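You operate a simulated robot arm through the tools that you are given. There is no shell and no other tool. Be economical: measure what you need, move in short steps, check, and stop when the job is done.

You are at the controls of a simulated robot arm. One attempt, no reset.

JOB
Glue the pads carton shut and lock the orange clamp on it.
Fine: glue the inner flap first; stand the purple dabber back. Set down upright: purple dabber. A coat counts when it lies all over at full strength: go over it till it gets no stronger.

It is judged by the outcome, as a careful person would: the job done as asked, and still so three seconds after it is handed in. It fails if anything else is knocked over, pushed out of place, dropped, spilled or broken.

ROBOT AND FRAMES
A 6-joint arm with a two-finger parallel gripper, fixed in place. Base frame: the origin is at the foot of the arm, x ahead of it, y to its left, z up; the work surface is at about z = 0. Units: m, degrees, N and s.
With the tool pointing down near the work surface it reaches from about 0.14 to 0.58 m from the base axis. Its first joint turns from -66.0 to 66.0 degrees. Payload 2.1 kg.
The tool frame sits at the grasp point between the pads (the TCP): z along the fingers, y along the line on which they close. The tips reach 0.03 m beyond it. Largest opening 0.094 m; finger width 0.028, thickness 0.01; the body of the gripper, 0.05 by 0.096 m, starts 0.055 m behind the TCP.
Orientation is that of the tool frame in the base frame, as [roll, pitch, yaw] about the fixed x, y, z axes, in that order (R = Rz(yaw) Ry(pitch) Rx(roll)). With the fingers straight down and closing along the base's y, the tool's x points along the base's -x, its y along +y and its z along -z.

CONTROLS
- The arm moves only by the tool send_rows. Its argument "deltas" is a list of rows, each a list of 7 numbers: the shift along the tool's x, y, z in units of 50 mm (1.0 is 50 mm), then the turn, a rotation vector about the tool's x, y, z in units of 5 degrees (1.0 is 5 degrees), then the finger opening in m, from 0 to 0.094. In form: [[tx, ty, tz, wx, wy, wz, fingers], ...]. A call has 1 to 10 rows; each row shifts and turns the commanded pose from where the row before left it, along the tool's axes as they then stand. A call with a number of a shift or a turn outside -1 to 1 is refused whole. Rows are played at 5 a second. More than 0.05 m and 8.6 degrees between two rows, or a gripper value outside its range, and nothing of the call is played. A pose out of reach is approached as far as the arm can. The call stops where the force on the tool passes 50 N (or 10 N more than at its start, if that is more) or the arm is blocked; 0.2 s more then pass. Each finger travels about 0.072 m/s and halts on what it meets, pressing with about 28 N; the grip force reading is that of the motor and also rises with nothing between the fingers. The clock runs only during rows and for 0.2 s after the last one: add rows that do not move to give the fingers time. It gives the time, the measured TCP pose, the force on the tool (base axes), the opening and the grip force at its end, in the units of the frame above (readings bear some noise), with the torque about the TCP (base axes, N m) and any sound that the robot's microphone picked up.
- Cameras (640 x 400 px; columns grow to the right, rows downward): "scene" is fixed at [0.0627, -0.3765, 0.4991]; the picture's right is [0.70, -0.72, 0.00], its down [-0.37, -0.36, -0.86] and it looks along [0.62, 0.60, -0.51] (base axes); focal length 258 px, centre (320, 200). "wrist" rides on the gripper at [0.076, 0.014, -0.102] in the tool frame; the picture's right is [-0.18, 0.98, 0.00], its down [-0.75, -0.14, -0.64] and it looks along [-0.63, -0.12, 0.77] (tool axes); focal length 243 px, centre (320, 200). There is no depth. A picture from a camera that has moved, and an enlarged one, comes with that camera's place and axes in the base frame and with its lens. The place of the scene camera against the robot may be out by one fixed shift of up to 0.012 m in any direction.
- get_image(camera): a new picture of that camera. The clock stands still meanwhile.
- close_up(camera, box): a new picture of the part [left, top, right, bottom] of that camera's present view, enlarged. The clock stands still meanwhile.
- finish_job(): hands the job in; it is judged then, once.

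Work in short steps. Places have to be worked out from the pictures, the camera data and where the tool is seen: move nearer, look again, correct. Check each grasp and each placing, and mend what went wrong. You have 120 turns and 68 pictures in all, those below and enlarged ones among them. Open the gripper and draw the arm clear of the work before you hand the job in, unless the task says otherwise; then end with one line.

The tools are called after "Call:" as a command line: name --pt "numbers of a row" for each row, then --argument value for the rest, lists and objects as JSON in quotes. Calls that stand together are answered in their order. send_rows: Moves the arm, as the interface text tells. Its arguments: {"type":"object","properties":{"deltas":{"type":"array","items":{"type":"array","items":{"type":"number"}}}},"required":["deltas"]} The other tools are called the same way: get_image (camera) takes a picture; close_up (camera, box) takes an enlarged picture of a part of a camera's view; finish_job () hands the job in.

At the start:

```text
clock: 0.0
ee_pos: [0.2528, -0.0887, 0.3757]
tool_rot: [180.0, 0.0, 179.9]
wrist_force: [0.3, -0.9, 0.9]
wrist_torque: [-0.01, 0.03, 0.02]
width: 0.0938
grip_force: 0.0
```

scene: 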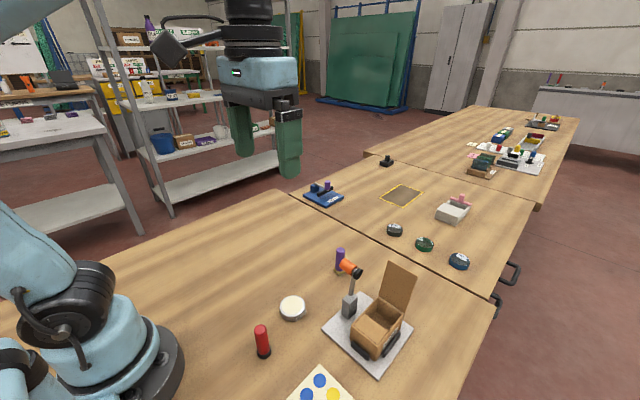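
wrist: 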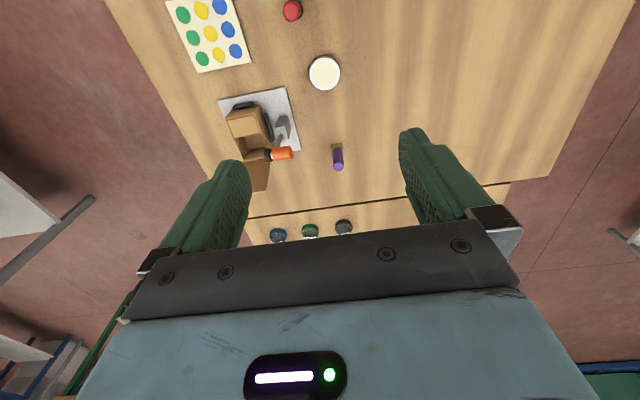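

I'll look closely at the carton fixture and the tools before moving.

Call:
close_up --camera "scene" --box '[270, 230, 430, 390]'

Call:
close_up --camera "wrist" --box '[200, 40, 370, 200]'

Call:
close_up --camera "scene" --box '[300, 140, 500, 280]'

```text
2.50 times, centred on (350, 310) of scene
camera zoom: at [0.0627, -0.3765, 0.4991], right [0.7, -0.72, 0.0], down [-0.37, -0.36, -0.86], along [0.62, 0.6, -0.51], focal length 646 px, centre (245, -75)
```

zoom: 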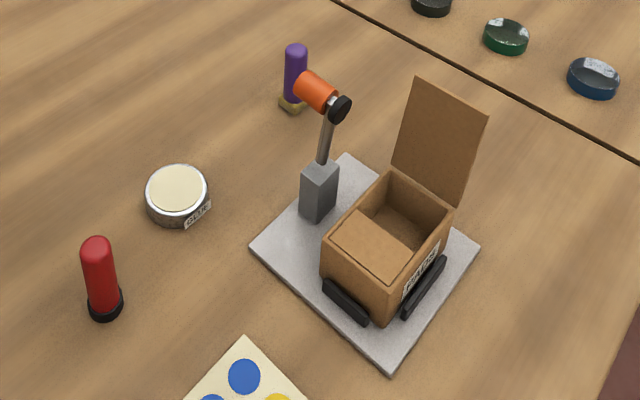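

```text
2.50 times, centred on (285, 120) of wrist
camera zoom: at [0.1778, -0.0738, 0.4782], right [0.18, 0.98, 0.0], down [0.75, -0.14, 0.64], along [0.63, -0.12, -0.77], focal length 606 px, centre (408, 400)
```

zoom: 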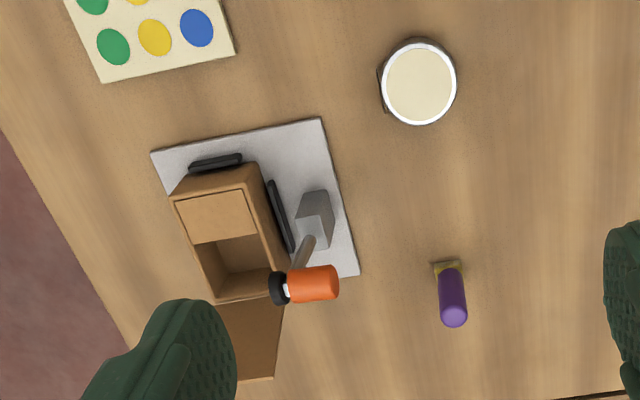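

```text
2.86 times, centred on (400, 210) of scene
camera zoom: at [0.0627, -0.3765, 0.4991], right [0.7, -0.72, 0.0], down [-0.37, -0.36, -0.86], along [0.62, 0.6, -0.51], focal length 738 px, centre (91, 171)
```

zoom: 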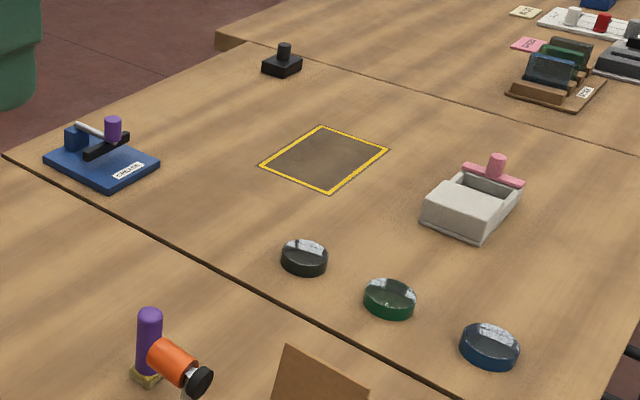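

The orange clamp stands open beside the carton, the far lid is upright and the inner flap is folded in. The dabber is near (0.421, -0.087), the pot near (0.277, -0.087) and the carton near (0.34, -0.24). I'll move above the dabber and look again.

Call:
send_rows --pt "-0.62 0 0.62 0 0 0 0.094" --pt "-0.62 0 0.62 0 0 0 0.094" --pt "-0.62 0 0.62 0 0 0 0.094" --pt "-0.62 0 0.62 0 0 0 0.094" --pt "-0.62 0 0.62 0 0 0 0.094"

Call:
get_image --camera "wrist"

Call:
get_image --camera "scene"

```text
clock: 1.2
ee_pos: [0.4087, -0.089, 0.2198]
tool_rot: [180.0, 0.0, 179.9]
wrist_force: [0.3, -0.1, -0.3]
wrist_torque: [-0.02, -0.03, 0.0]
width: 0.0938
grip_force: 0.0
```

```text
62 pictures are left
camera wrist: at [0.3322, -0.0742, 0.323], right [0.18, 0.98, 0.0], down [0.75, -0.14, 0.64], along [0.63, -0.12, -0.77], focal length 243 px, centre (320, 200)
```

wrist: 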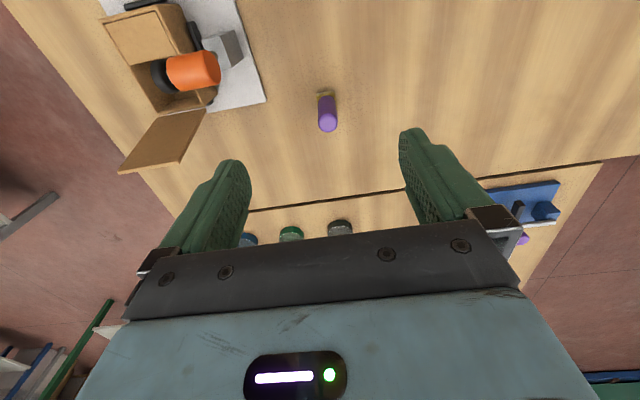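

```text
61 pictures are left
```

scene: 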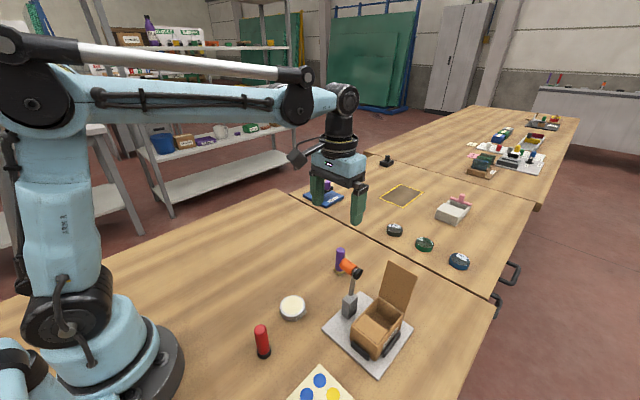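

Call:
close_up --camera "wrist" --box '[90, 0, 350, 170]'

```text
2.35 times, centred on (220, 85) of wrist
camera zoom: at [0.3322, -0.0742, 0.323], right [0.18, 0.98, 0.0], down [0.75, -0.14, 0.64], along [0.63, -0.12, -0.77], focal length 571 px, centre (555, 471)
```

zoom: 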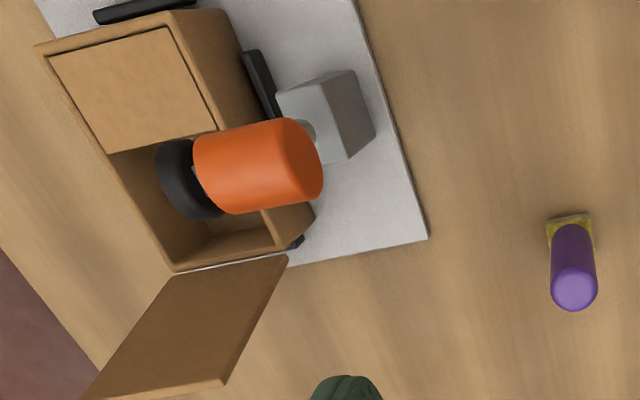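

The dabber stands at about (0.424, -0.0845) and is roughly 0.09 tall. I'll go down over it and grip the upper body.

Call:
send_rows --pt "-0.31 0.09 0.6 0 0 0 0.094" --pt "0 0 0.8 0 0 0 0.094" --pt "0 0 0.6 0 0 0 0.094"

Call:
get_image --camera "wrist"

```text
clock: 2.0
ee_pos: [0.4249, -0.0838, 0.121]
tool_rot: [180.0, 0.0, -179.9]
wrist_force: [-0.2, -0.6, 0.6]
wrist_torque: [0.02, -0.01, -0.01]
width: 0.0939
grip_force: 0.0
```

```text
59 pictures are left
camera wrist: at [0.3493, -0.0702, 0.2231], right [0.18, 0.98, 0.0], down [0.75, -0.14, 0.64], along [0.63, -0.12, -0.77], focal length 243 px, centre (320, 200)
```

wrist: 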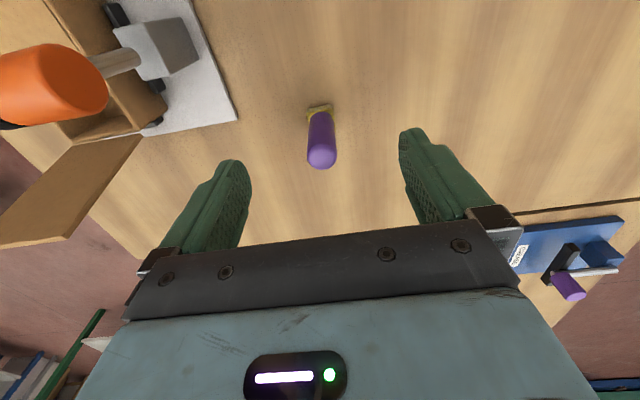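

Aligned with the dabber. I'll go down to about z = 0.068 and close.

Call:
send_rows --pt "-0.02 -0.01 0.53 0 0 0 0.094" --pt "0 0 0.53 0 0 0 0.094" --pt "0 0 0 0 0 0 0.0" --pt "0 0 0 0 0 0 0.0" --pt "0 0 0 0 0 0 0.0" --pt "0 0 0 0 0 0 0.0" --pt "0 0 0 0 0 0 0.0"

```text
clock: 3.6
ee_pos: [0.4255, -0.0855, 0.0674]
tool_rot: [180.0, -0.1, -180.0]
wrist_force: [-0.9, 0.6, 0.1]
wrist_torque: [0.02, 0.02, -0.02]
width: 0.021
grip_force: 27.9
```

The dabber is gripped at width 0.021, with its foot 0.067 below the TCP. I'll lift and carry it over the pot.

Call:
send_rows --pt "0 0 -0.8 0 0 0 0.0" --pt "0 0 -0.7 0 0 0 0.0" --pt "0.95 0 -0.2 0 0 0 0.0" --pt "0.95 0 0 0 0 0 0.0" --pt "0.6 0 0 0 0 0 0.0" --pt "0 0 0 0 0 0 0.0"

Call:
get_image --camera "wrist"

Call:
get_image --camera "scene"

```text
clock: 5.0
ee_pos: [0.2998, -0.0855, 0.1542]
tool_rot: [-180.0, 0.0, -179.9]
wrist_force: [0.0, -0.5, -0.6]
wrist_torque: [-0.01, -0.01, -0.02]
width: 0.0205
grip_force: 28.0
```

```text
58 pictures are left
camera wrist: at [0.2243, -0.0712, 0.256], right [0.18, 0.98, 0.0], down [0.75, -0.14, 0.64], along [0.63, -0.12, -0.77], focal length 243 px, centre (320, 200)
```

wrist: 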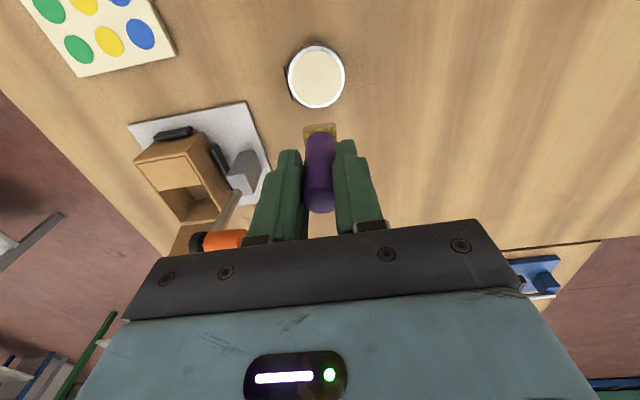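

```text
57 pictures are left
```

scene: 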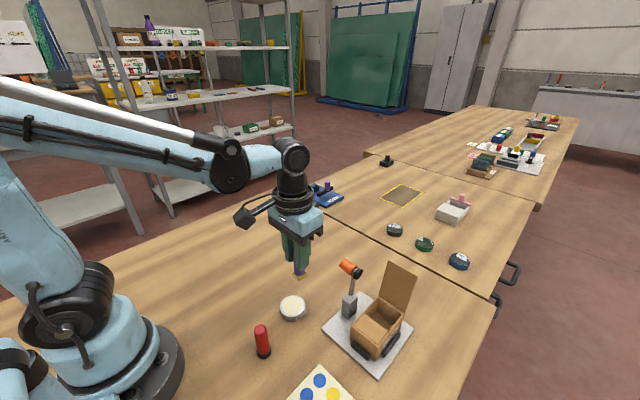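

Pot centre is about (0.277, -0.085). I'll align with it and go down in small steps, watching the force.

Call:
send_rows --pt "0.45 0.01 0.4 0 0 0 0.0" --pt "0 0 0.6 0 0 0 0.0" --pt "0 0 0.1 0 0 0 0.0" --pt "0 0 0.1 0 0 0 0.0" --pt "0 0 0 0 0 0 0.0"

Call:
get_image --camera "wrist"

Call:
close_up --camera "scene" --box '[240, 230, 400, 350]'

```text
clock: 6.2
ee_pos: [0.2768, -0.0842, 0.0931]
tool_rot: [-179.9, 0.0, 179.9]
wrist_force: [0.7, 0.6, -0.5]
wrist_torque: [0.01, 0.04, 0.02]
width: 0.0209
grip_force: 28.0
```

```text
56 pictures are left
camera wrist: at [0.2025, -0.0703, 0.1951], right [0.18, 0.98, 0.0], down [0.75, -0.14, 0.64], along [0.63, -0.12, -0.77], focal length 243 px, centre (320, 200)
```

wrist: 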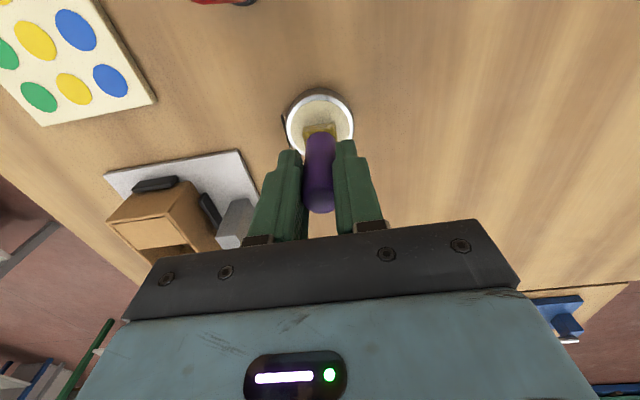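

```text
3.33 times, centred on (320, 290) of scene
camera zoom: at [0.0627, -0.3765, 0.4991], right [0.7, -0.72, 0.0], down [-0.37, -0.36, -0.86], along [0.62, 0.6, -0.51], focal length 861 px, centre (320, -100)
```

zoom: 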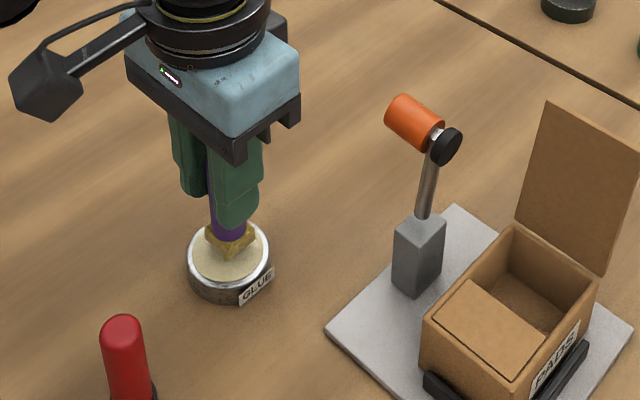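

GLUE pot confirmed, and the sponge is just above or at the glue. I'll go down slowly.

Call:
send_rows --pt "0 0 0.06 0 0 0 0.0" --pt "0 0 0.06 0 0 0 0.0" --pt "0 0 0.06 0 0 0 0.0" --pt "0 0 0 0 0 0 0.0"

```text
clock: 7.2
ee_pos: [0.2779, -0.0835, 0.0843]
tool_rot: [-180.0, 0.2, -179.9]
wrist_force: [2.0, -0.8, 15.6]
wrist_torque: [-0.11, -0.16, -0.05]
width: 0.0207
grip_force: 27.9
```

Contact at 15 N, so the sponge is pressed into the glue. I'll dwell briefly, lift and inspect.

Call:
send_rows --pt "0 0 0 0 0 0 0.0" --pt "0 0 0 0 0 0 0.0" --pt "0 0 -0.3 0 0 0 0.0" --pt "0 0 -0.8 0 0 0 0.0" --pt "0 0 -0.8 0 0 0 0.0" --pt "0 0 0 0 0 0 0.0"

Call:
close_up --camera "wrist" --box '[240, 60, 400, 160]'

Call:
close_up --camera "scene" --box '[240, 230, 360, 330]'

```text
clock: 8.6
ee_pos: [0.2791, -0.0856, 0.1793]
tool_rot: [179.9, 0.0, -179.9]
wrist_force: [0.1, 0.2, -0.6]
wrist_torque: [-0.02, -0.01, -0.01]
width: 0.0206
grip_force: 28.3
```

```text
4.00 times, centred on (320, 110) of wrist
camera zoom: at [0.2031, -0.0705, 0.282], right [0.18, 0.98, 0.0], down [0.75, -0.14, 0.64], along [0.63, -0.12, -0.77], focal length 970 px, centre (320, 560)
```

zoom: 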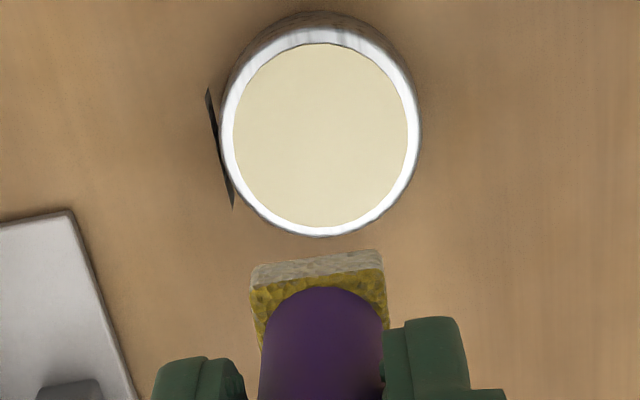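

```text
4.00 times, centred on (300, 280) of scene
camera zoom: at [0.0627, -0.3765, 0.4991], right [0.7, -0.72, 0.0], down [-0.37, -0.36, -0.86], along [0.62, 0.6, -0.51], focal length 1033 px, centre (400, -120)
```

zoom: 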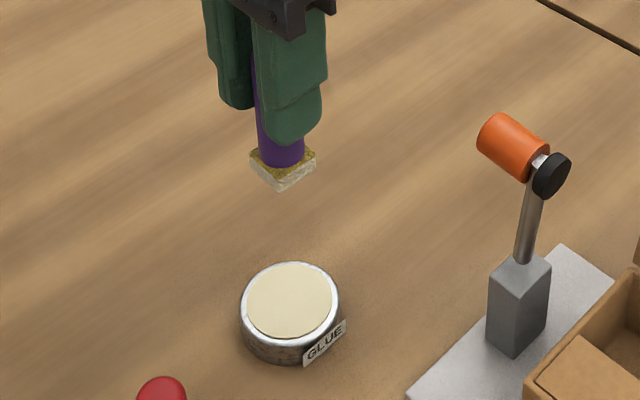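

The sponge's lower half is loaded with glue. I'll carry it around the clamp handle by moving in y first and then in x, to stand above the inner flap.

Call:
send_rows --pt "0 -0.7 -0.3 0 0 0 0.0" --pt "0 -0.8 0 0 0 0 0.0" --pt "0 -0.8 0 0 0 0 0.0" --pt "0 -0.8 0 0 0 0 0.0" --pt "-0.5 0 0 0 0 0 0.0" --pt "-0.4 0 0.4 0 0 0 0.0" --pt "0 0 0 0 0 0 0.0"

Call:
get_image --camera "wrist"

Call:
close_up --camera "scene" --box '[290, 230, 450, 380]'

```text
clock: 10.2
ee_pos: [0.3214, -0.2393, 0.1738]
tool_rot: [179.9, 0.0, -180.0]
wrist_force: [0.3, -0.3, -0.6]
wrist_torque: [0.02, 0.03, -0.06]
width: 0.0207
grip_force: 27.4
```

```text
52 pictures are left
camera wrist: at [0.2457, -0.2254, 0.2759], right [0.18, 0.98, 0.0], down [0.75, -0.14, 0.64], along [0.63, -0.12, -0.77], focal length 243 px, centre (320, 200)
```

wrist: 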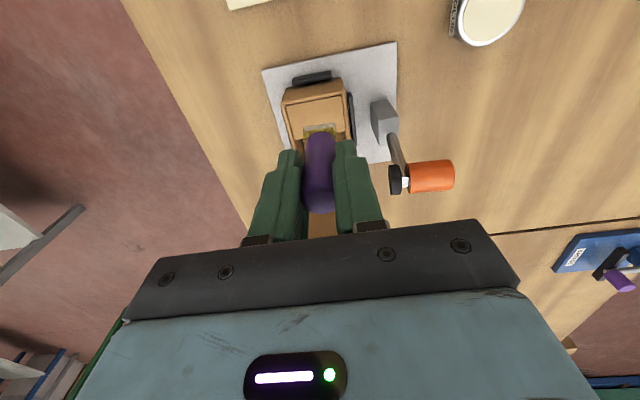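

```text
2.67 times, centred on (370, 305) of scene
camera zoom: at [0.0627, -0.3765, 0.4991], right [0.7, -0.72, 0.0], down [-0.37, -0.36, -0.86], along [0.62, 0.6, -0.51], focal length 689 px, centre (187, -80)
```

zoom: 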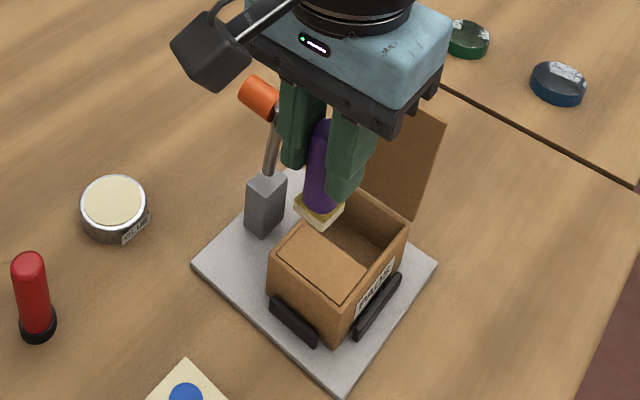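

Call:
close_up --camera "wrist" --box '[250, 30, 410, 150]'

```text
3.33 times, centred on (330, 90) of wrist
camera zoom: at [0.2457, -0.2254, 0.2759], right [0.18, 0.98, 0.0], down [0.75, -0.14, 0.64], along [0.63, -0.12, -0.77], focal length 809 px, centre (287, 567)
```

zoom: 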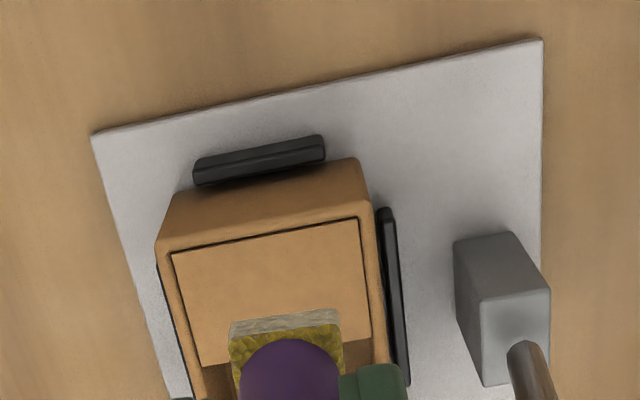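

From two wrist views the flap spans x 0.316–0.3495 and y −0.2715 to −0.220, at z ≈ 0.049. The sponge is about 25 mm square and sits about 6 mm ahead of the TCP in x. I'll go down to light contact.

Call:
send_rows --pt "0 -0.12 0.6 0 0 0 0.0" --pt "0 0 0.4 0 0 0 0.0" --pt "0 0 0.1 0 0 0 0.0" --pt "0 0 0.06 0 0 0 0.0" --pt "0 0 0 0 0 0 0.0"

```text
clock: 11.4
ee_pos: [0.3228, -0.2452, 0.1162]
tool_rot: [-180.0, 0.0, -180.0]
wrist_force: [0.4, -1.8, 16.7]
wrist_torque: [-0.26, -0.13, -0.03]
width: 0.0207
grip_force: 27.8
```

Contact at 16.7 N. I'll ease off a little and stroke along y over the near half.

Call:
send_rows --pt "0.02 -0.14 -0.02 0 0 0 0.0" --pt "0 -0.14 0 0 0 0 0.0" --pt "0 0.14 0 0 0 0 0.0" --pt "0 0.14 0 0 0 0 0.0" --pt "0 0.14 0 0 0 0 0.0" --pt "0 0.12 0 0 0 0 0.0" --pt "0 0 0 0 0 0 0.0"

Call:
close_up --camera "scene" --box '[310, 250, 430, 370]'

Call:
close_up --camera "wrist" --box '[240, 30, 400, 150]'

```text
clock: 13.0
ee_pos: [0.3229, -0.2313, 0.115]
tool_rot: [-179.9, -0.1, -179.9]
wrist_force: [-0.3, -0.7, 0.8]
wrist_torque: [-0.08, 0.02, 0.0]
width: 0.0206
grip_force: 28.1
```

```text
3.33 times, centred on (370, 310) of scene
camera zoom: at [0.0627, -0.3765, 0.4991], right [0.7, -0.72, 0.0], down [-0.37, -0.36, -0.86], along [0.62, 0.6, -0.51], focal length 861 px, centre (153, -167)
```

zoom: 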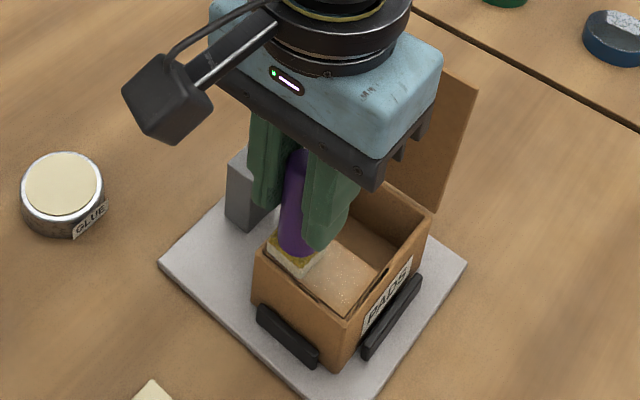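

```text
3.33 times, centred on (320, 90) of wrist
camera zoom: at [0.2463, -0.2176, 0.2188], right [0.18, 0.98, 0.0], down [0.75, -0.14, 0.64], along [0.63, -0.12, -0.77], focal length 809 px, centre (320, 567)
```

zoom: 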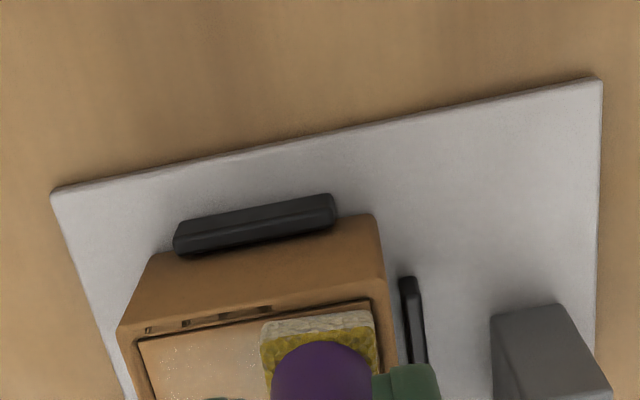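

A thin coat is going on. The flap gave slightly under the 16 N, so I'll keep the pressure light. Next I'll stroke over the far half.

Call:
send_rows --pt "-0.16 0 0.01 0 0 0 0.0" --pt "0 -0.14 0 0 0 0 0.0" --pt "0 -0.14 0 0 0 0 0.0" --pt "0 -0.14 0 0 0 0 0.0" --pt "0 -0.14 0 0 0 0 0.0" --pt "0 0 0 0 0 0 0.0"

Call:
close_up --camera "wrist" --box '[240, 50, 400, 170]'

```text
clock: 14.4
ee_pos: [0.3301, -0.2597, 0.1158]
tool_rot: [179.9, 0.0, 180.0]
wrist_force: [0.3, 0.0, -0.5]
wrist_torque: [0.05, 0.01, -0.01]
width: 0.0206
grip_force: 27.9
```

```text
3.33 times, centred on (320, 110) of wrist
camera zoom: at [0.2536, -0.2454, 0.2185], right [0.18, 0.98, 0.0], down [0.75, -0.14, 0.64], along [0.63, -0.12, -0.77], focal length 809 px, centre (320, 500)
```

zoom: 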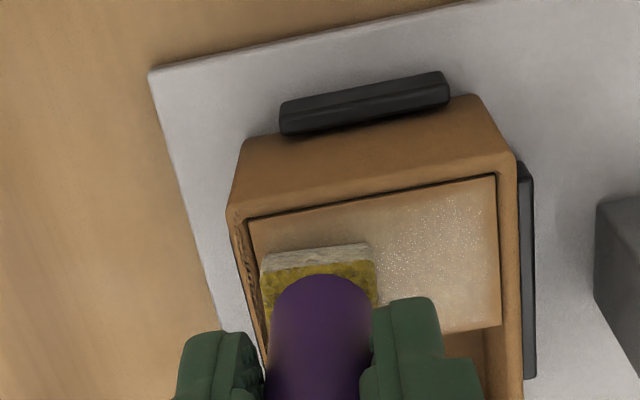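

Coating is under way, with the edges and left side still thin. I'll press slightly more and go over it in a raster.

Call:
send_rows --pt "0 -0.03 0.03 0 0 0 0.0" --pt "0.1 0 0 0 0 0 0.0" --pt "0.1 0 0 0 0 0 0.0" --pt "0 0.15 0 0 0 0 0.0" --pt "0 0.15 0 0 0 0 0.0" --pt "0 0.15 0 0 0 0 0.0" --pt "0 0.15 0 0 0 0 0.0" --pt "-0.12 0 0 0 0 0 0.0" --pt "-0.12 0 0 0 0 0 0.0" --pt "0 0 0 0 0 0 0.0"

Call:
close_up --camera "wrist" --box '[240, 50, 400, 170]'

```text
clock: 16.6
ee_pos: [0.3313, -0.2317, 0.1143]
tool_rot: [180.0, -0.1, 180.0]
wrist_force: [0.7, -0.5, -0.3]
wrist_torque: [-0.04, -0.01, -0.02]
width: 0.0207
grip_force: 28.0
```

```text
3.33 times, centred on (320, 110) of wrist
camera zoom: at [0.256, -0.2173, 0.2173], right [0.18, 0.98, 0.0], down [0.75, -0.14, 0.64], along [0.63, -0.12, -0.77], focal length 809 px, centre (320, 500)
```

zoom: 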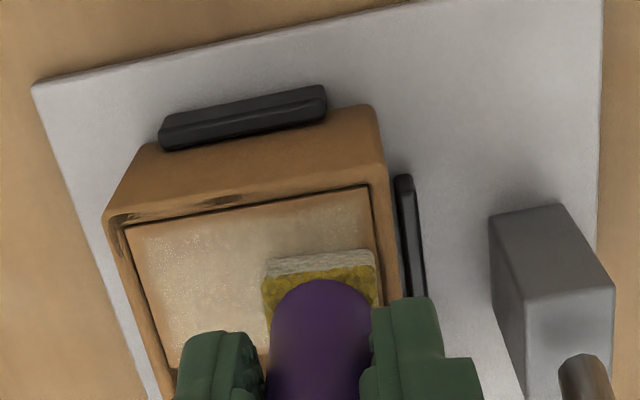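

The coat is denser in the centre and thinner at the edges. I'll go 1 mm lower and do another full raster covering the edges.

Call:
send_rows --pt "0 0.02 0.03 0 0 0 0.0" --pt "0 -0.16 0 0 0 0 0.0" --pt "0 -0.16 0 0 0 0 0.0" --pt "0 -0.16 0 0 0 0 0.0" --pt "0 -0.16 0 0 0 0 0.0" --pt "0.12 0 0 0 0 0 0.0" --pt "0.12 0 0 0 0 0 0.0" --pt "0 0.16 0 0 0 0 0.0" --pt "0 0.16 0 0 0 0 0.0" --pt "0 0 0 0 0 0 0.0"

Call:
send_rows --pt "0 0.16 0 0 0 0 0.0" --pt "0 0.16 0 0 0 0 0.0" --pt "-0.12 0 0 0 0 0 0.0" --pt "-0.12 0 0 0 0 0 0.0" --pt "0 -0.16 0 0 0 0 0.0" --pt "0 -0.16 0 0 0 0 0.0" --pt "0 -0.16 0 0 0 0 0.0" --pt "0 -0.16 0 0 0 0 0.0" --pt "0 0 0 0 0 0 0.0"

Call:
close_up --camera "wrist" --box '[240, 50, 400, 170]'

```text
clock: 18.8
ee_pos: [0.3187, -0.2471, 0.1137]
tool_rot: [-179.9, 0.0, -180.0]
wrist_force: [5.5, -7.2, 7.9]
wrist_torque: [-0.5, -0.35, 0.1]
width: 0.0207
grip_force: 27.6
```

```text
clock: 20.8
ee_pos: [0.3319, -0.2642, 0.1138]
tool_rot: [-179.9, -0.1, 180.0]
wrist_force: [0.7, 1.1, 3.8]
wrist_torque: [-0.01, -0.01, 0.03]
width: 0.0204
grip_force: 28.2
```

```text
3.33 times, centred on (320, 110) of wrist
camera zoom: at [0.2561, -0.2494, 0.2159], right [0.18, 0.98, 0.0], down [0.75, -0.14, 0.64], along [0.63, -0.12, -0.77], focal length 809 px, centre (320, 500)
```

zoom: 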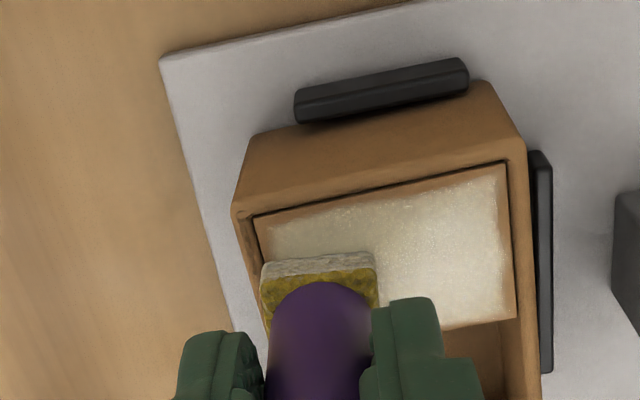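

The coat is thick now, but about 2 mm is bare at the near and right edges. I'll extend the strokes a bit.

Call:
send_rows --pt "0 0 0 0 0 0 0.0" --pt "0.15 0 0 0 0 0 0.0" --pt "0.16 0 0 0 0 0 0.0" --pt "0 0.15 0 0 0 0 0.0" --pt "0 0.15 0 0 0 0 0.0" --pt "0 0.15 0 0 0 0 0.0" --pt "0 0.15 0 0 0 0 0.0" --pt "0 0.15 0 0 0 0 0.0" --pt "0 0 0 0 0 0 0.0"

Call:
send_rows --pt "-0.12 0 0 0 0 0 0.0" --pt "-0.12 0 0 0 0 0 0.0" --pt "-0.1 0 0 0 0 0 0.0" --pt "0 -0.15 0 0 0 0 0.0" --pt "0 -0.15 0 0 0 0 0.0" --pt "0 -0.15 0 0 0 0 0.0" --pt "0 -0.15 0 0 0 0 0.0" --pt "0 -0.15 0 0 0 0 0.0" --pt "0 0 0 0 0 0 0.0"

Call:
close_up --camera "wrist" --box '[240, 50, 400, 170]'

```text
clock: 22.8
ee_pos: [0.3167, -0.2231, 0.114]
tool_rot: [-180.0, 0.0, -180.0]
wrist_force: [-0.3, -0.3, 0.2]
wrist_torque: [0.01, -0.02, -0.01]
width: 0.0205
grip_force: 28.1
```

```text
clock: 24.8
ee_pos: [0.3337, -0.2599, 0.114]
tool_rot: [179.8, 0.0, -179.9]
wrist_force: [1.0, 9.4, 8.4]
wrist_torque: [0.74, -0.02, 0.03]
width: 0.0206
grip_force: 28.3
```

```text
3.33 times, centred on (320, 110) of wrist
camera zoom: at [0.2571, -0.2473, 0.216], right [0.18, 0.98, 0.0], down [0.75, -0.14, 0.64], along [0.63, -0.12, -0.77], focal length 809 px, centre (320, 500)
```

zoom: 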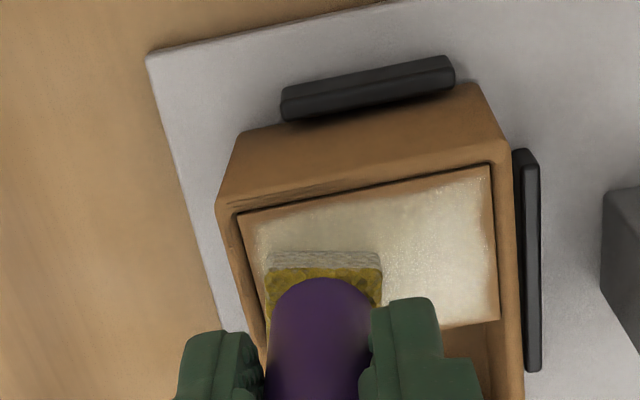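

Nearly full. One more complete raster, then I'll lift and look.

Call:
send_rows --pt "0 -0.1 0 0 0 0 0.0" --pt "0.12 0 0 0 0 0 0.0" --pt "0.12 0 0 0 0 0 0.0" --pt "0.12 0 0 0 0 0 0.0" --pt "0 0.16 0 0 0 0 0.0" --pt "0 0.16 0 0 0 0 0.0" --pt "0 0.16 0 0 0 0 0.0" --pt "0 0.16 0 0 0 0 0.0" --pt "0 0.1 0 0 0 0 0.0" --pt "-0.18 0 0 0 0 0 0.0"

Call:
send_rows --pt "0 -0.16 0 0 0 0 0.0" --pt "0 -0.16 0 0 0 0 0.0" --pt "0 -0.16 0 0 0 0 0.0" --pt "0 -0.16 0 0 0 0 0.0" --pt "0 -0.1 0 0 0 0 0.0" --pt "0 0 -0.4 0 0 0 0.0" --pt "0.5 0 -0.7 0 0 0 0.0" --pt "0.8 0 0 0 0 0 0.0" --pt "0 0 0 0 0 0 0.0"

Call:
close_up --camera "scene" --box '[320, 250, 440, 370]'

Call:
close_up --camera "wrist" --box '[220, 80, 420, 220]'

```text
clock: 27.0
ee_pos: [0.3255, -0.2297, 0.1141]
tool_rot: [179.8, 0.0, 180.0]
wrist_force: [-5.5, 0.8, 10.7]
wrist_torque: [0.06, 0.44, 0.01]
width: 0.0196
grip_force: 28.0
```

```text
clock: 29.0
ee_pos: [0.2572, -0.268, 0.1674]
tool_rot: [180.0, 0.1, 179.9]
wrist_force: [0.4, 0.0, -0.5]
wrist_torque: [-0.01, 0.0, 0.02]
width: 0.0194
grip_force: 28.6
```

```text
3.33 times, centred on (380, 310) of scene
camera zoom: at [0.0626, -0.3765, 0.4991], right [0.7, -0.72, 0.0], down [-0.37, -0.36, -0.86], along [0.62, 0.6, -0.51], focal length 861 px, centre (120, -167)
```

zoom: 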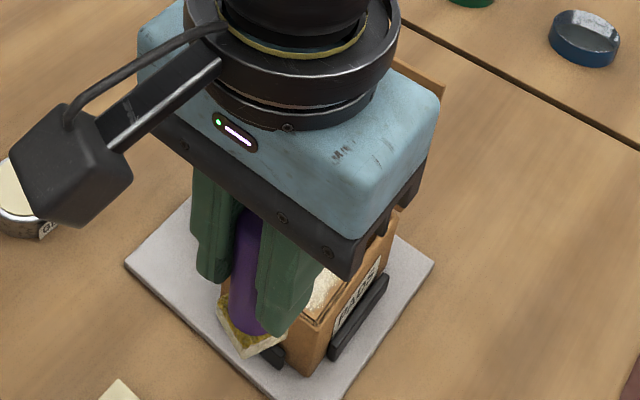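

```text
2.86 times, centred on (320, 150) of wrist
camera zoom: at [0.1817, -0.2531, 0.2701], right [0.18, 0.98, 0.0], down [0.75, -0.14, 0.64], along [0.63, -0.12, -0.77], focal length 693 px, centre (320, 343)
```

zoom: 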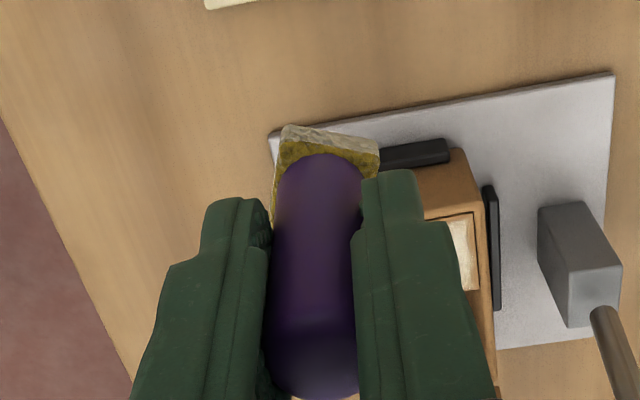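

The dabber has twisted in the grip. I'll move clear to inspect both the flap coat and how the dabber sits.

Call:
send_rows --pt "0.2 0.5 -0.5 0 0 0 0.0" --pt "0 0.9 0 0 0 0 0.0" --pt "0 0.9 0 0 0 0 0.0" --pt "0 0.9 0 0 0 0 0.0" --pt "0 0 0 0 0 0 0.0"

Call:
close_up --camera "scene" --box '[200, 190, 440, 370]'

Call:
get_image --camera "wrist"

```text
clock: 30.2
ee_pos: [0.2477, -0.1059, 0.1914]
tool_rot: [-180.0, 0.0, 180.0]
wrist_force: [0.0, 0.4, 0.0]
wrist_torque: [-0.01, 0.0, -0.01]
width: 0.0195
grip_force: 28.3
```

```text
2.22 times, centred on (320, 280) of scene
camera zoom: at [0.0627, -0.3765, 0.4991], right [0.7, -0.72, 0.0], down [-0.37, -0.36, -0.86], along [0.62, 0.6, -0.51], focal length 574 px, centre (320, 22)
```

zoom: 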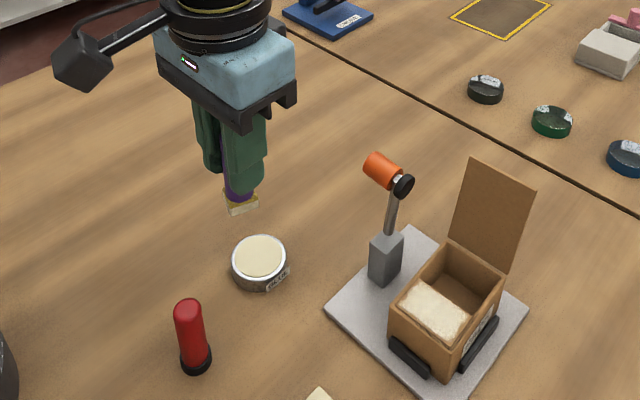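

```text
40 pictures are left
camera wrist: at [0.1721, -0.0925, 0.2936], right [0.18, 0.98, 0.0], down [0.75, -0.14, 0.64], along [0.63, -0.12, -0.77], focal length 243 px, centre (320, 200)
```

wrist: 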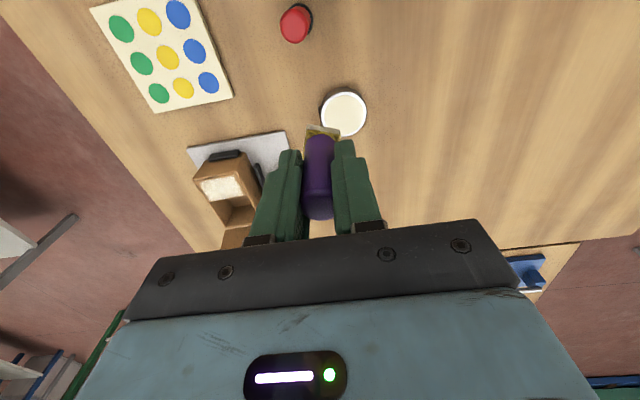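

Now close-ups of the flap coat.

Call:
close_up --camera "scene" --box '[340, 290, 400, 350]'

Call:
close_up --camera "wrist" --box '[190, 140, 260, 220]'

Call:
close_up --camera "scene" --box '[260, 220, 320, 300]'

```text
6.67 times, centred on (370, 320) of scene
camera zoom: at [0.0627, -0.3765, 0.4991], right [0.7, -0.72, 0.0], down [-0.37, -0.36, -0.86], along [0.62, 0.6, -0.51], focal length 1722 px, centre (-13, -600)
```

zoom: 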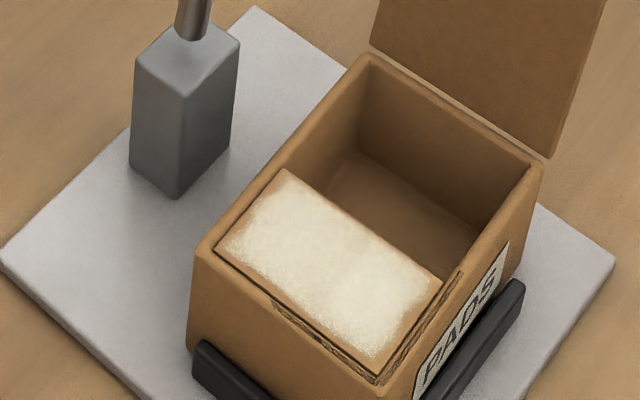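

```text
5.00 times, centred on (225, 180) of wrist
camera zoom: at [0.1721, -0.0925, 0.2936], right [0.18, 0.98, 0.0], down [0.75, -0.14, 0.64], along [0.63, -0.12, -0.77], focal length 1213 px, centre (795, 300)
```

zoom: 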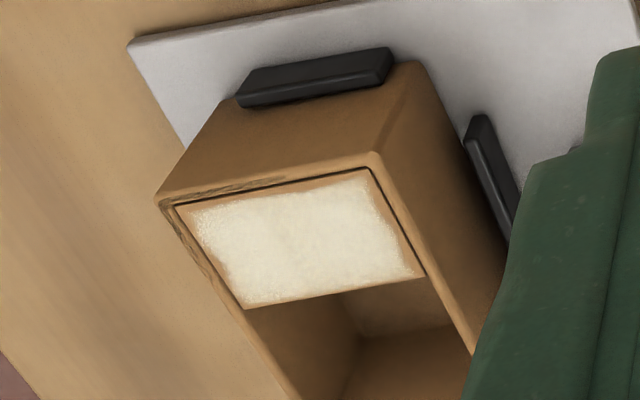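

```text
5.00 times, centred on (290, 260) of scene
camera zoom: at [0.0627, -0.3765, 0.4991], right [0.7, -0.72, 0.0], down [-0.37, -0.36, -0.86], along [0.62, 0.6, -0.51], focal length 1291 px, centre (470, -100)
```

zoom: 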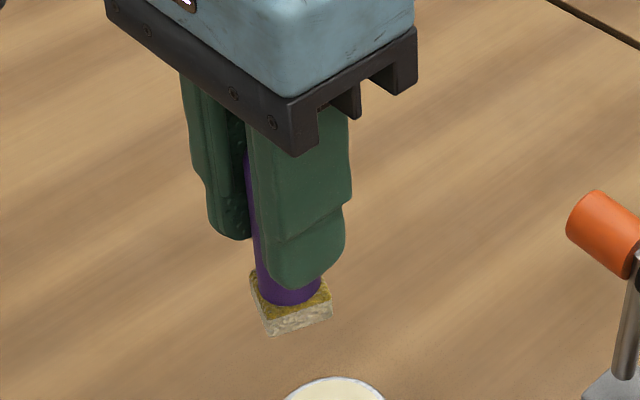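

The coat is strong across the middle but thin along the near edge and corners. I'll turn the tool to square up the sponge (about 25° of twist), then dip again.

Call:
send_rows --pt "0 0 0 0 0 -1 0.0" --pt "0 0 0 0 0 -1 0.0" --pt "0 0 0 0 0 -1 0.0" --pt "0 0 0 0 0 -1 0.0" --pt "0 0 0 0 0 -0.8 0.0" --pt "0 0 0 0 0 0 0.0"

Call:
get_image --camera "wrist"

Call:
close_up --camera "scene" --box '[260, 220, 320, 300]'

```text
clock: 31.6
ee_pos: [0.2481, -0.1088, 0.1937]
tool_rot: [-180.0, 0.0, -155.9]
wrist_force: [0.3, -0.1, -0.8]
wrist_torque: [0.01, -0.01, -0.02]
width: 0.0195
grip_force: 29.2
```

```text
36 pictures are left
camera wrist: at [0.174, -0.1255, 0.2956], right [-0.23, 0.97, 0.0], down [0.75, 0.18, 0.64], along [0.62, 0.15, -0.77], focal length 243 px, centre (320, 200)
```

wrist: 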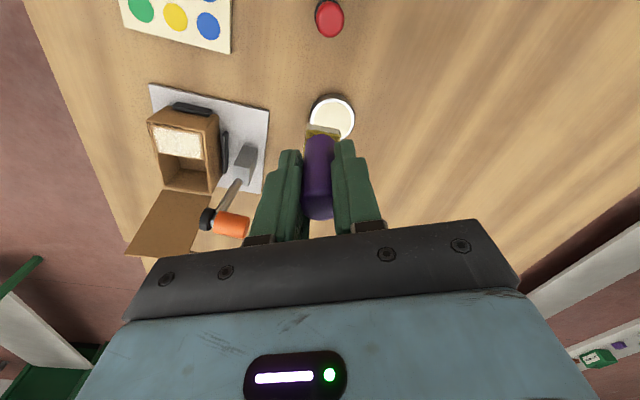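

```text
5.00 times, centred on (290, 260) of scene
camera zoom: at [0.0627, -0.3765, 0.4991], right [0.7, -0.72, 0.0], down [-0.37, -0.36, -0.86], along [0.62, 0.6, -0.51], focal length 1291 px, centre (470, -100)
```

zoom: 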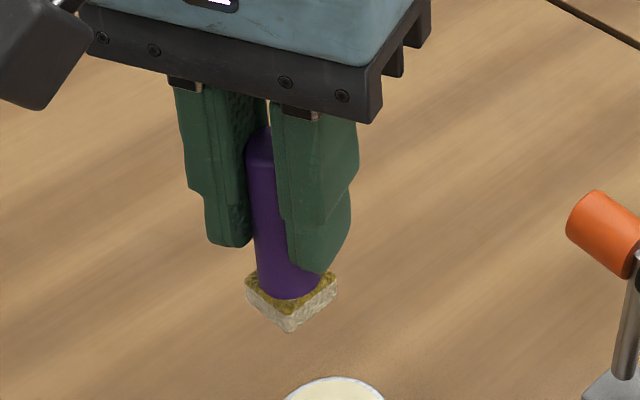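

The sponge is square to the base again. I'll move over the pot and dip.

Call:
send_rows --pt "-0.58 0.22 0.5 0 0 0 0.0" --pt "0 0 0.9 0 0 0 0.0" --pt "0 0 0.6 0 0 0 0.0" --pt "0 0 0.1 0 0 0 0.0" --pt "0 0 0.06 0 0 0 0.0" --pt "0 0 0 0 0 0 0.0"

```text
clock: 33.0
ee_pos: [0.2727, -0.0852, 0.0837]
tool_rot: [-180.0, 0.1, -156.1]
wrist_force: [-0.6, -0.2, 0.5]
wrist_torque: [0.0, 0.01, 0.0]
width: 0.0198
grip_force: 27.9
```

No contact yet, so the dabber has slid up a little in the grip. I'll keep going down slowly.

Call:
send_rows --pt "0 0 0.03 0 0 0 0.0" --pt "0 0 0.03 0 0 0 0.0" --pt "0 0 0.02 0 0 0 0.0" --pt "0 0 0 0 0 0 0.0"

```text
clock: 34.0
ee_pos: [0.2715, -0.0855, 0.0819]
tool_rot: [-180.0, 0.0, -156.0]
wrist_force: [-0.2, -1.6, -0.2]
wrist_torque: [-0.01, 0.01, 0.01]
width: 0.0195
grip_force: 27.7
```

Call:
send_rows --pt "0 0 0.04 0 0 0 0.0" --pt "0 0 0.04 0 0 0 0.0" --pt "0 0 0 0 0 0 0.0"

Call:
close_up --camera "scene" --box '[260, 250, 330, 330]'

```text
clock: 34.8
ee_pos: [0.2726, -0.0856, 0.0772]
tool_rot: [180.0, 0.0, -156.0]
wrist_force: [0.8, -0.4, -0.8]
wrist_torque: [0.03, 0.03, -0.02]
width: 0.0199
grip_force: 27.9
```

```text
5.00 times, centred on (295, 290) of scene
camera zoom: at [0.0627, -0.3765, 0.4991], right [0.7, -0.72, 0.0], down [-0.37, -0.36, -0.86], along [0.62, 0.6, -0.51], focal length 1291 px, centre (445, -250)
```

zoom: 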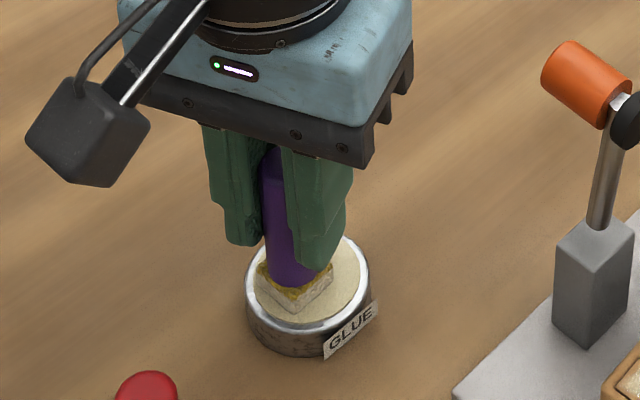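

Call:
send_rows --pt "-0.03 -0.035 0.03 0 0 0 0.0" --pt "0 0 0.03 0 0 0 0.0" --pt "0 0 0.03 0 0 0 0.0" --pt "0 0 0 0 0 0 0.0"

```text
clock: 35.8
ee_pos: [0.2753, -0.0854, 0.0733]
tool_rot: [179.9, 0.2, -156.0]
wrist_force: [-3.7, 6.9, 20.6]
wrist_torque: [0.41, 0.03, 0.11]
width: 0.0197
grip_force: 27.8
```

Dipped at 20 N, with the foot now about 0.057 below the TCP. I'll lift, then carry it back to the flap by the same safe route.

Call:
send_rows --pt "0 0 0 0 0 0 0.0" --pt "0 0 -0.4 0 0 0 0.0" --pt "0 0 -0.8 0 0 0 0.0" --pt "0 0 -0.7 0 0 0 0.0" --pt "0 0 0 0 0 0 0.0"

Call:
close_up --camera "scene" --box '[240, 220, 340, 320]'

Call:
close_up --camera "wrist" --box '[260, 80, 380, 230]'

```text
clock: 37.0
ee_pos: [0.2735, -0.0859, 0.1692]
tool_rot: [180.0, -0.1, -156.0]
wrist_force: [-1.1, 0.0, -1.5]
wrist_torque: [0.02, -0.02, -0.01]
width: 0.0197
grip_force: 28.4
```

```text
4.00 times, centred on (290, 270) of scene
camera zoom: at [0.0627, -0.3765, 0.4991], right [0.7, -0.72, 0.0], down [-0.37, -0.36, -0.86], along [0.62, 0.6, -0.51], focal length 1033 px, centre (440, -80)
```

zoom: 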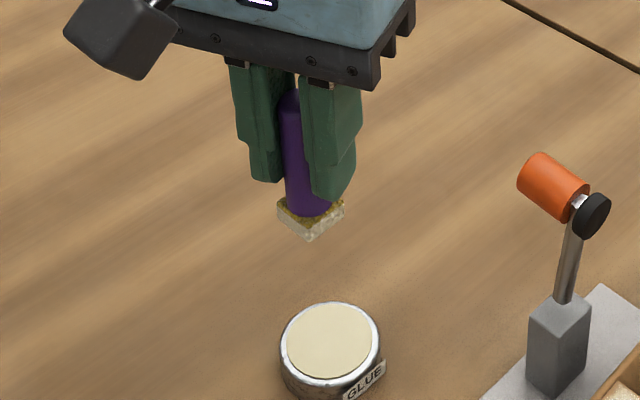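

```text
2.67 times, centred on (320, 155) of wrist
camera zoom: at [0.1984, -0.104, 0.2719], right [-0.23, 0.97, 0.0], down [0.75, 0.18, 0.64], along [0.62, 0.15, -0.77], focal length 647 px, centre (320, 320)
```

zoom: 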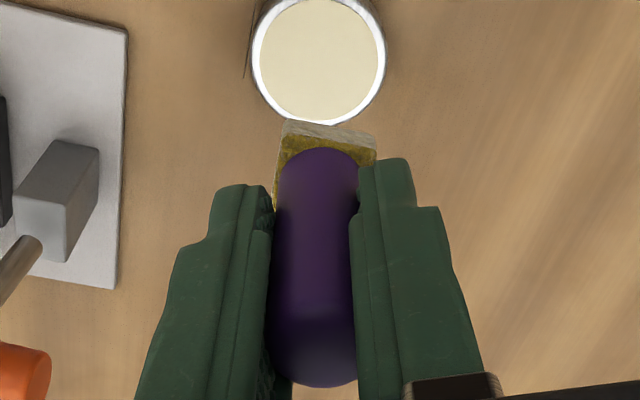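

Sponge loaded and square, with its centre about 3 mm ahead of the TCP. I'll go around the clamp and down to the flap.

Call:
send_rows --pt "0.326 -0.73 -0.3 0 0 0 0.0" --pt "0.326 -0.73 0 0 0 0 0.0" --pt "0.326 -0.73 0 0 0 0 0.0" --pt "0.326 -0.73 0 0 0 0 0.0" --pt "-0.484 -0.216 0 0 0 0 0.0" --pt "-0.484 -0.216 0.3 0 0 0 0.0" --pt "0 0 0.6 0 0 0 0.0" --pt "0 0 0.5 0 0 0 0.0" --pt "0 0 0 0 0 0 0.0"

Call:
get_image --camera "wrist"

```text
clock: 39.0
ee_pos: [0.327, -0.246, 0.1138]
tool_rot: [-179.9, 0.0, -156.0]
wrist_force: [-0.5, -0.1, -0.9]
wrist_torque: [-0.07, 0.02, 0.01]
width: 0.0194
grip_force: 27.8
```

```text
31 pictures are left
camera wrist: at [0.2515, -0.2638, 0.216], right [-0.23, 0.97, 0.0], down [0.75, 0.18, 0.64], along [0.62, 0.15, -0.77], focal length 243 px, centre (320, 200)
```

wrist: 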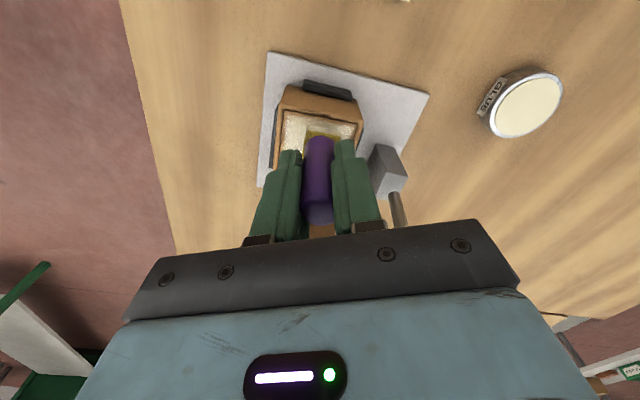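

Above the flap. I'll go down gently to contact.

Call:
send_rows --pt "0 0 0.06 0 0 0 0.0" --pt "0 0 0.06 0 0 0 0.0" --pt "0 0 0.02 0 0 0 0.0" --pt "0 0 0 0 0 0 0.0"

```text
clock: 40.0
ee_pos: [0.3251, -0.2462, 0.1073]
tool_rot: [179.9, 0.1, -156.1]
wrist_force: [1.3, 1.9, 21.2]
wrist_torque: [0.11, -0.13, 0.01]
width: 0.0195
grip_force: 28.0
```

Contact at 21 N. I'll ease up 1.5 mm and stroke the near edge end to end.

Call:
send_rows --pt "0.055 0.024 -0.03 0 0 0 0.0" --pt "0.065 -0.146 0 0 0 0 0.0" --pt "0.065 -0.146 0 0 0 0 0.0" --pt "-0.068 0.153 0 0 0 0 0.0" --pt "-0.068 0.153 0 0 0 0 0.0" --pt "-0.068 0.153 0 0 0 0 0.0" --pt "-0.068 0.153 0 0 0 0 0.0" --pt "0 0 0 0 0 0 0.0"

```text
clock: 41.8
ee_pos: [0.3233, -0.2287, 0.108]
tool_rot: [-179.9, -0.1, -155.9]
wrist_force: [-1.0, -8.4, 14.4]
wrist_torque: [-0.59, -0.06, -0.09]
width: 0.0196
grip_force: 28.5
```

Good contact. Next the far strip back across, then the near edge again.

Call:
send_rows --pt "-0.11 -0.049 -0.01 0 0 0 0.0" --pt "-0.12 -0.053 0 0 0 0 0.0" --pt "0.068 -0.153 0 0 0 0 0.0" --pt "0.068 -0.153 0 0 0 0 0.0" --pt "0.068 -0.153 0 0 0 0 0.0" --pt "0.068 -0.153 0 0 0 0 0.0" --pt "0.13 0.058 0 0 0 0 0.0" --pt "0.13 0.058 0 0 0 0 0.0" --pt "0 0 0 0 0 0 0.0"

Call:
close_up --camera "wrist" --box '[250, 60, 400, 170]'

```text
clock: 43.8
ee_pos: [0.322, -0.2624, 0.1085]
tool_rot: [179.9, 0.0, -156.1]
wrist_force: [-0.1, -0.4, -1.6]
wrist_torque: [0.01, 0.0, 0.0]
width: 0.0193
grip_force: 27.5
```

```text
3.64 times, centred on (325, 115) of wrist
camera zoom: at [0.2469, -0.28, 0.2103], right [-0.23, 0.97, 0.0], down [0.75, 0.18, 0.64], along [0.62, 0.15, -0.77], focal length 882 px, centre (302, 509)
```

zoom: 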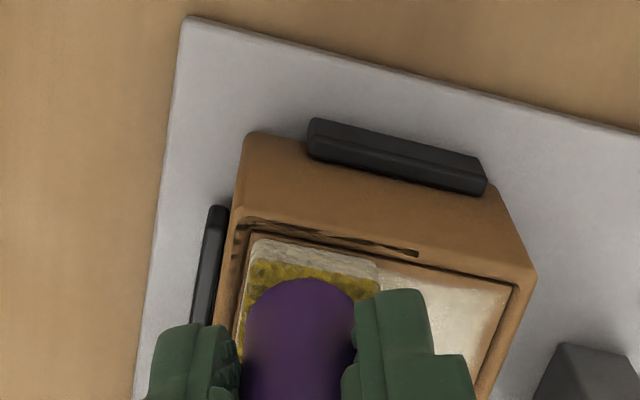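

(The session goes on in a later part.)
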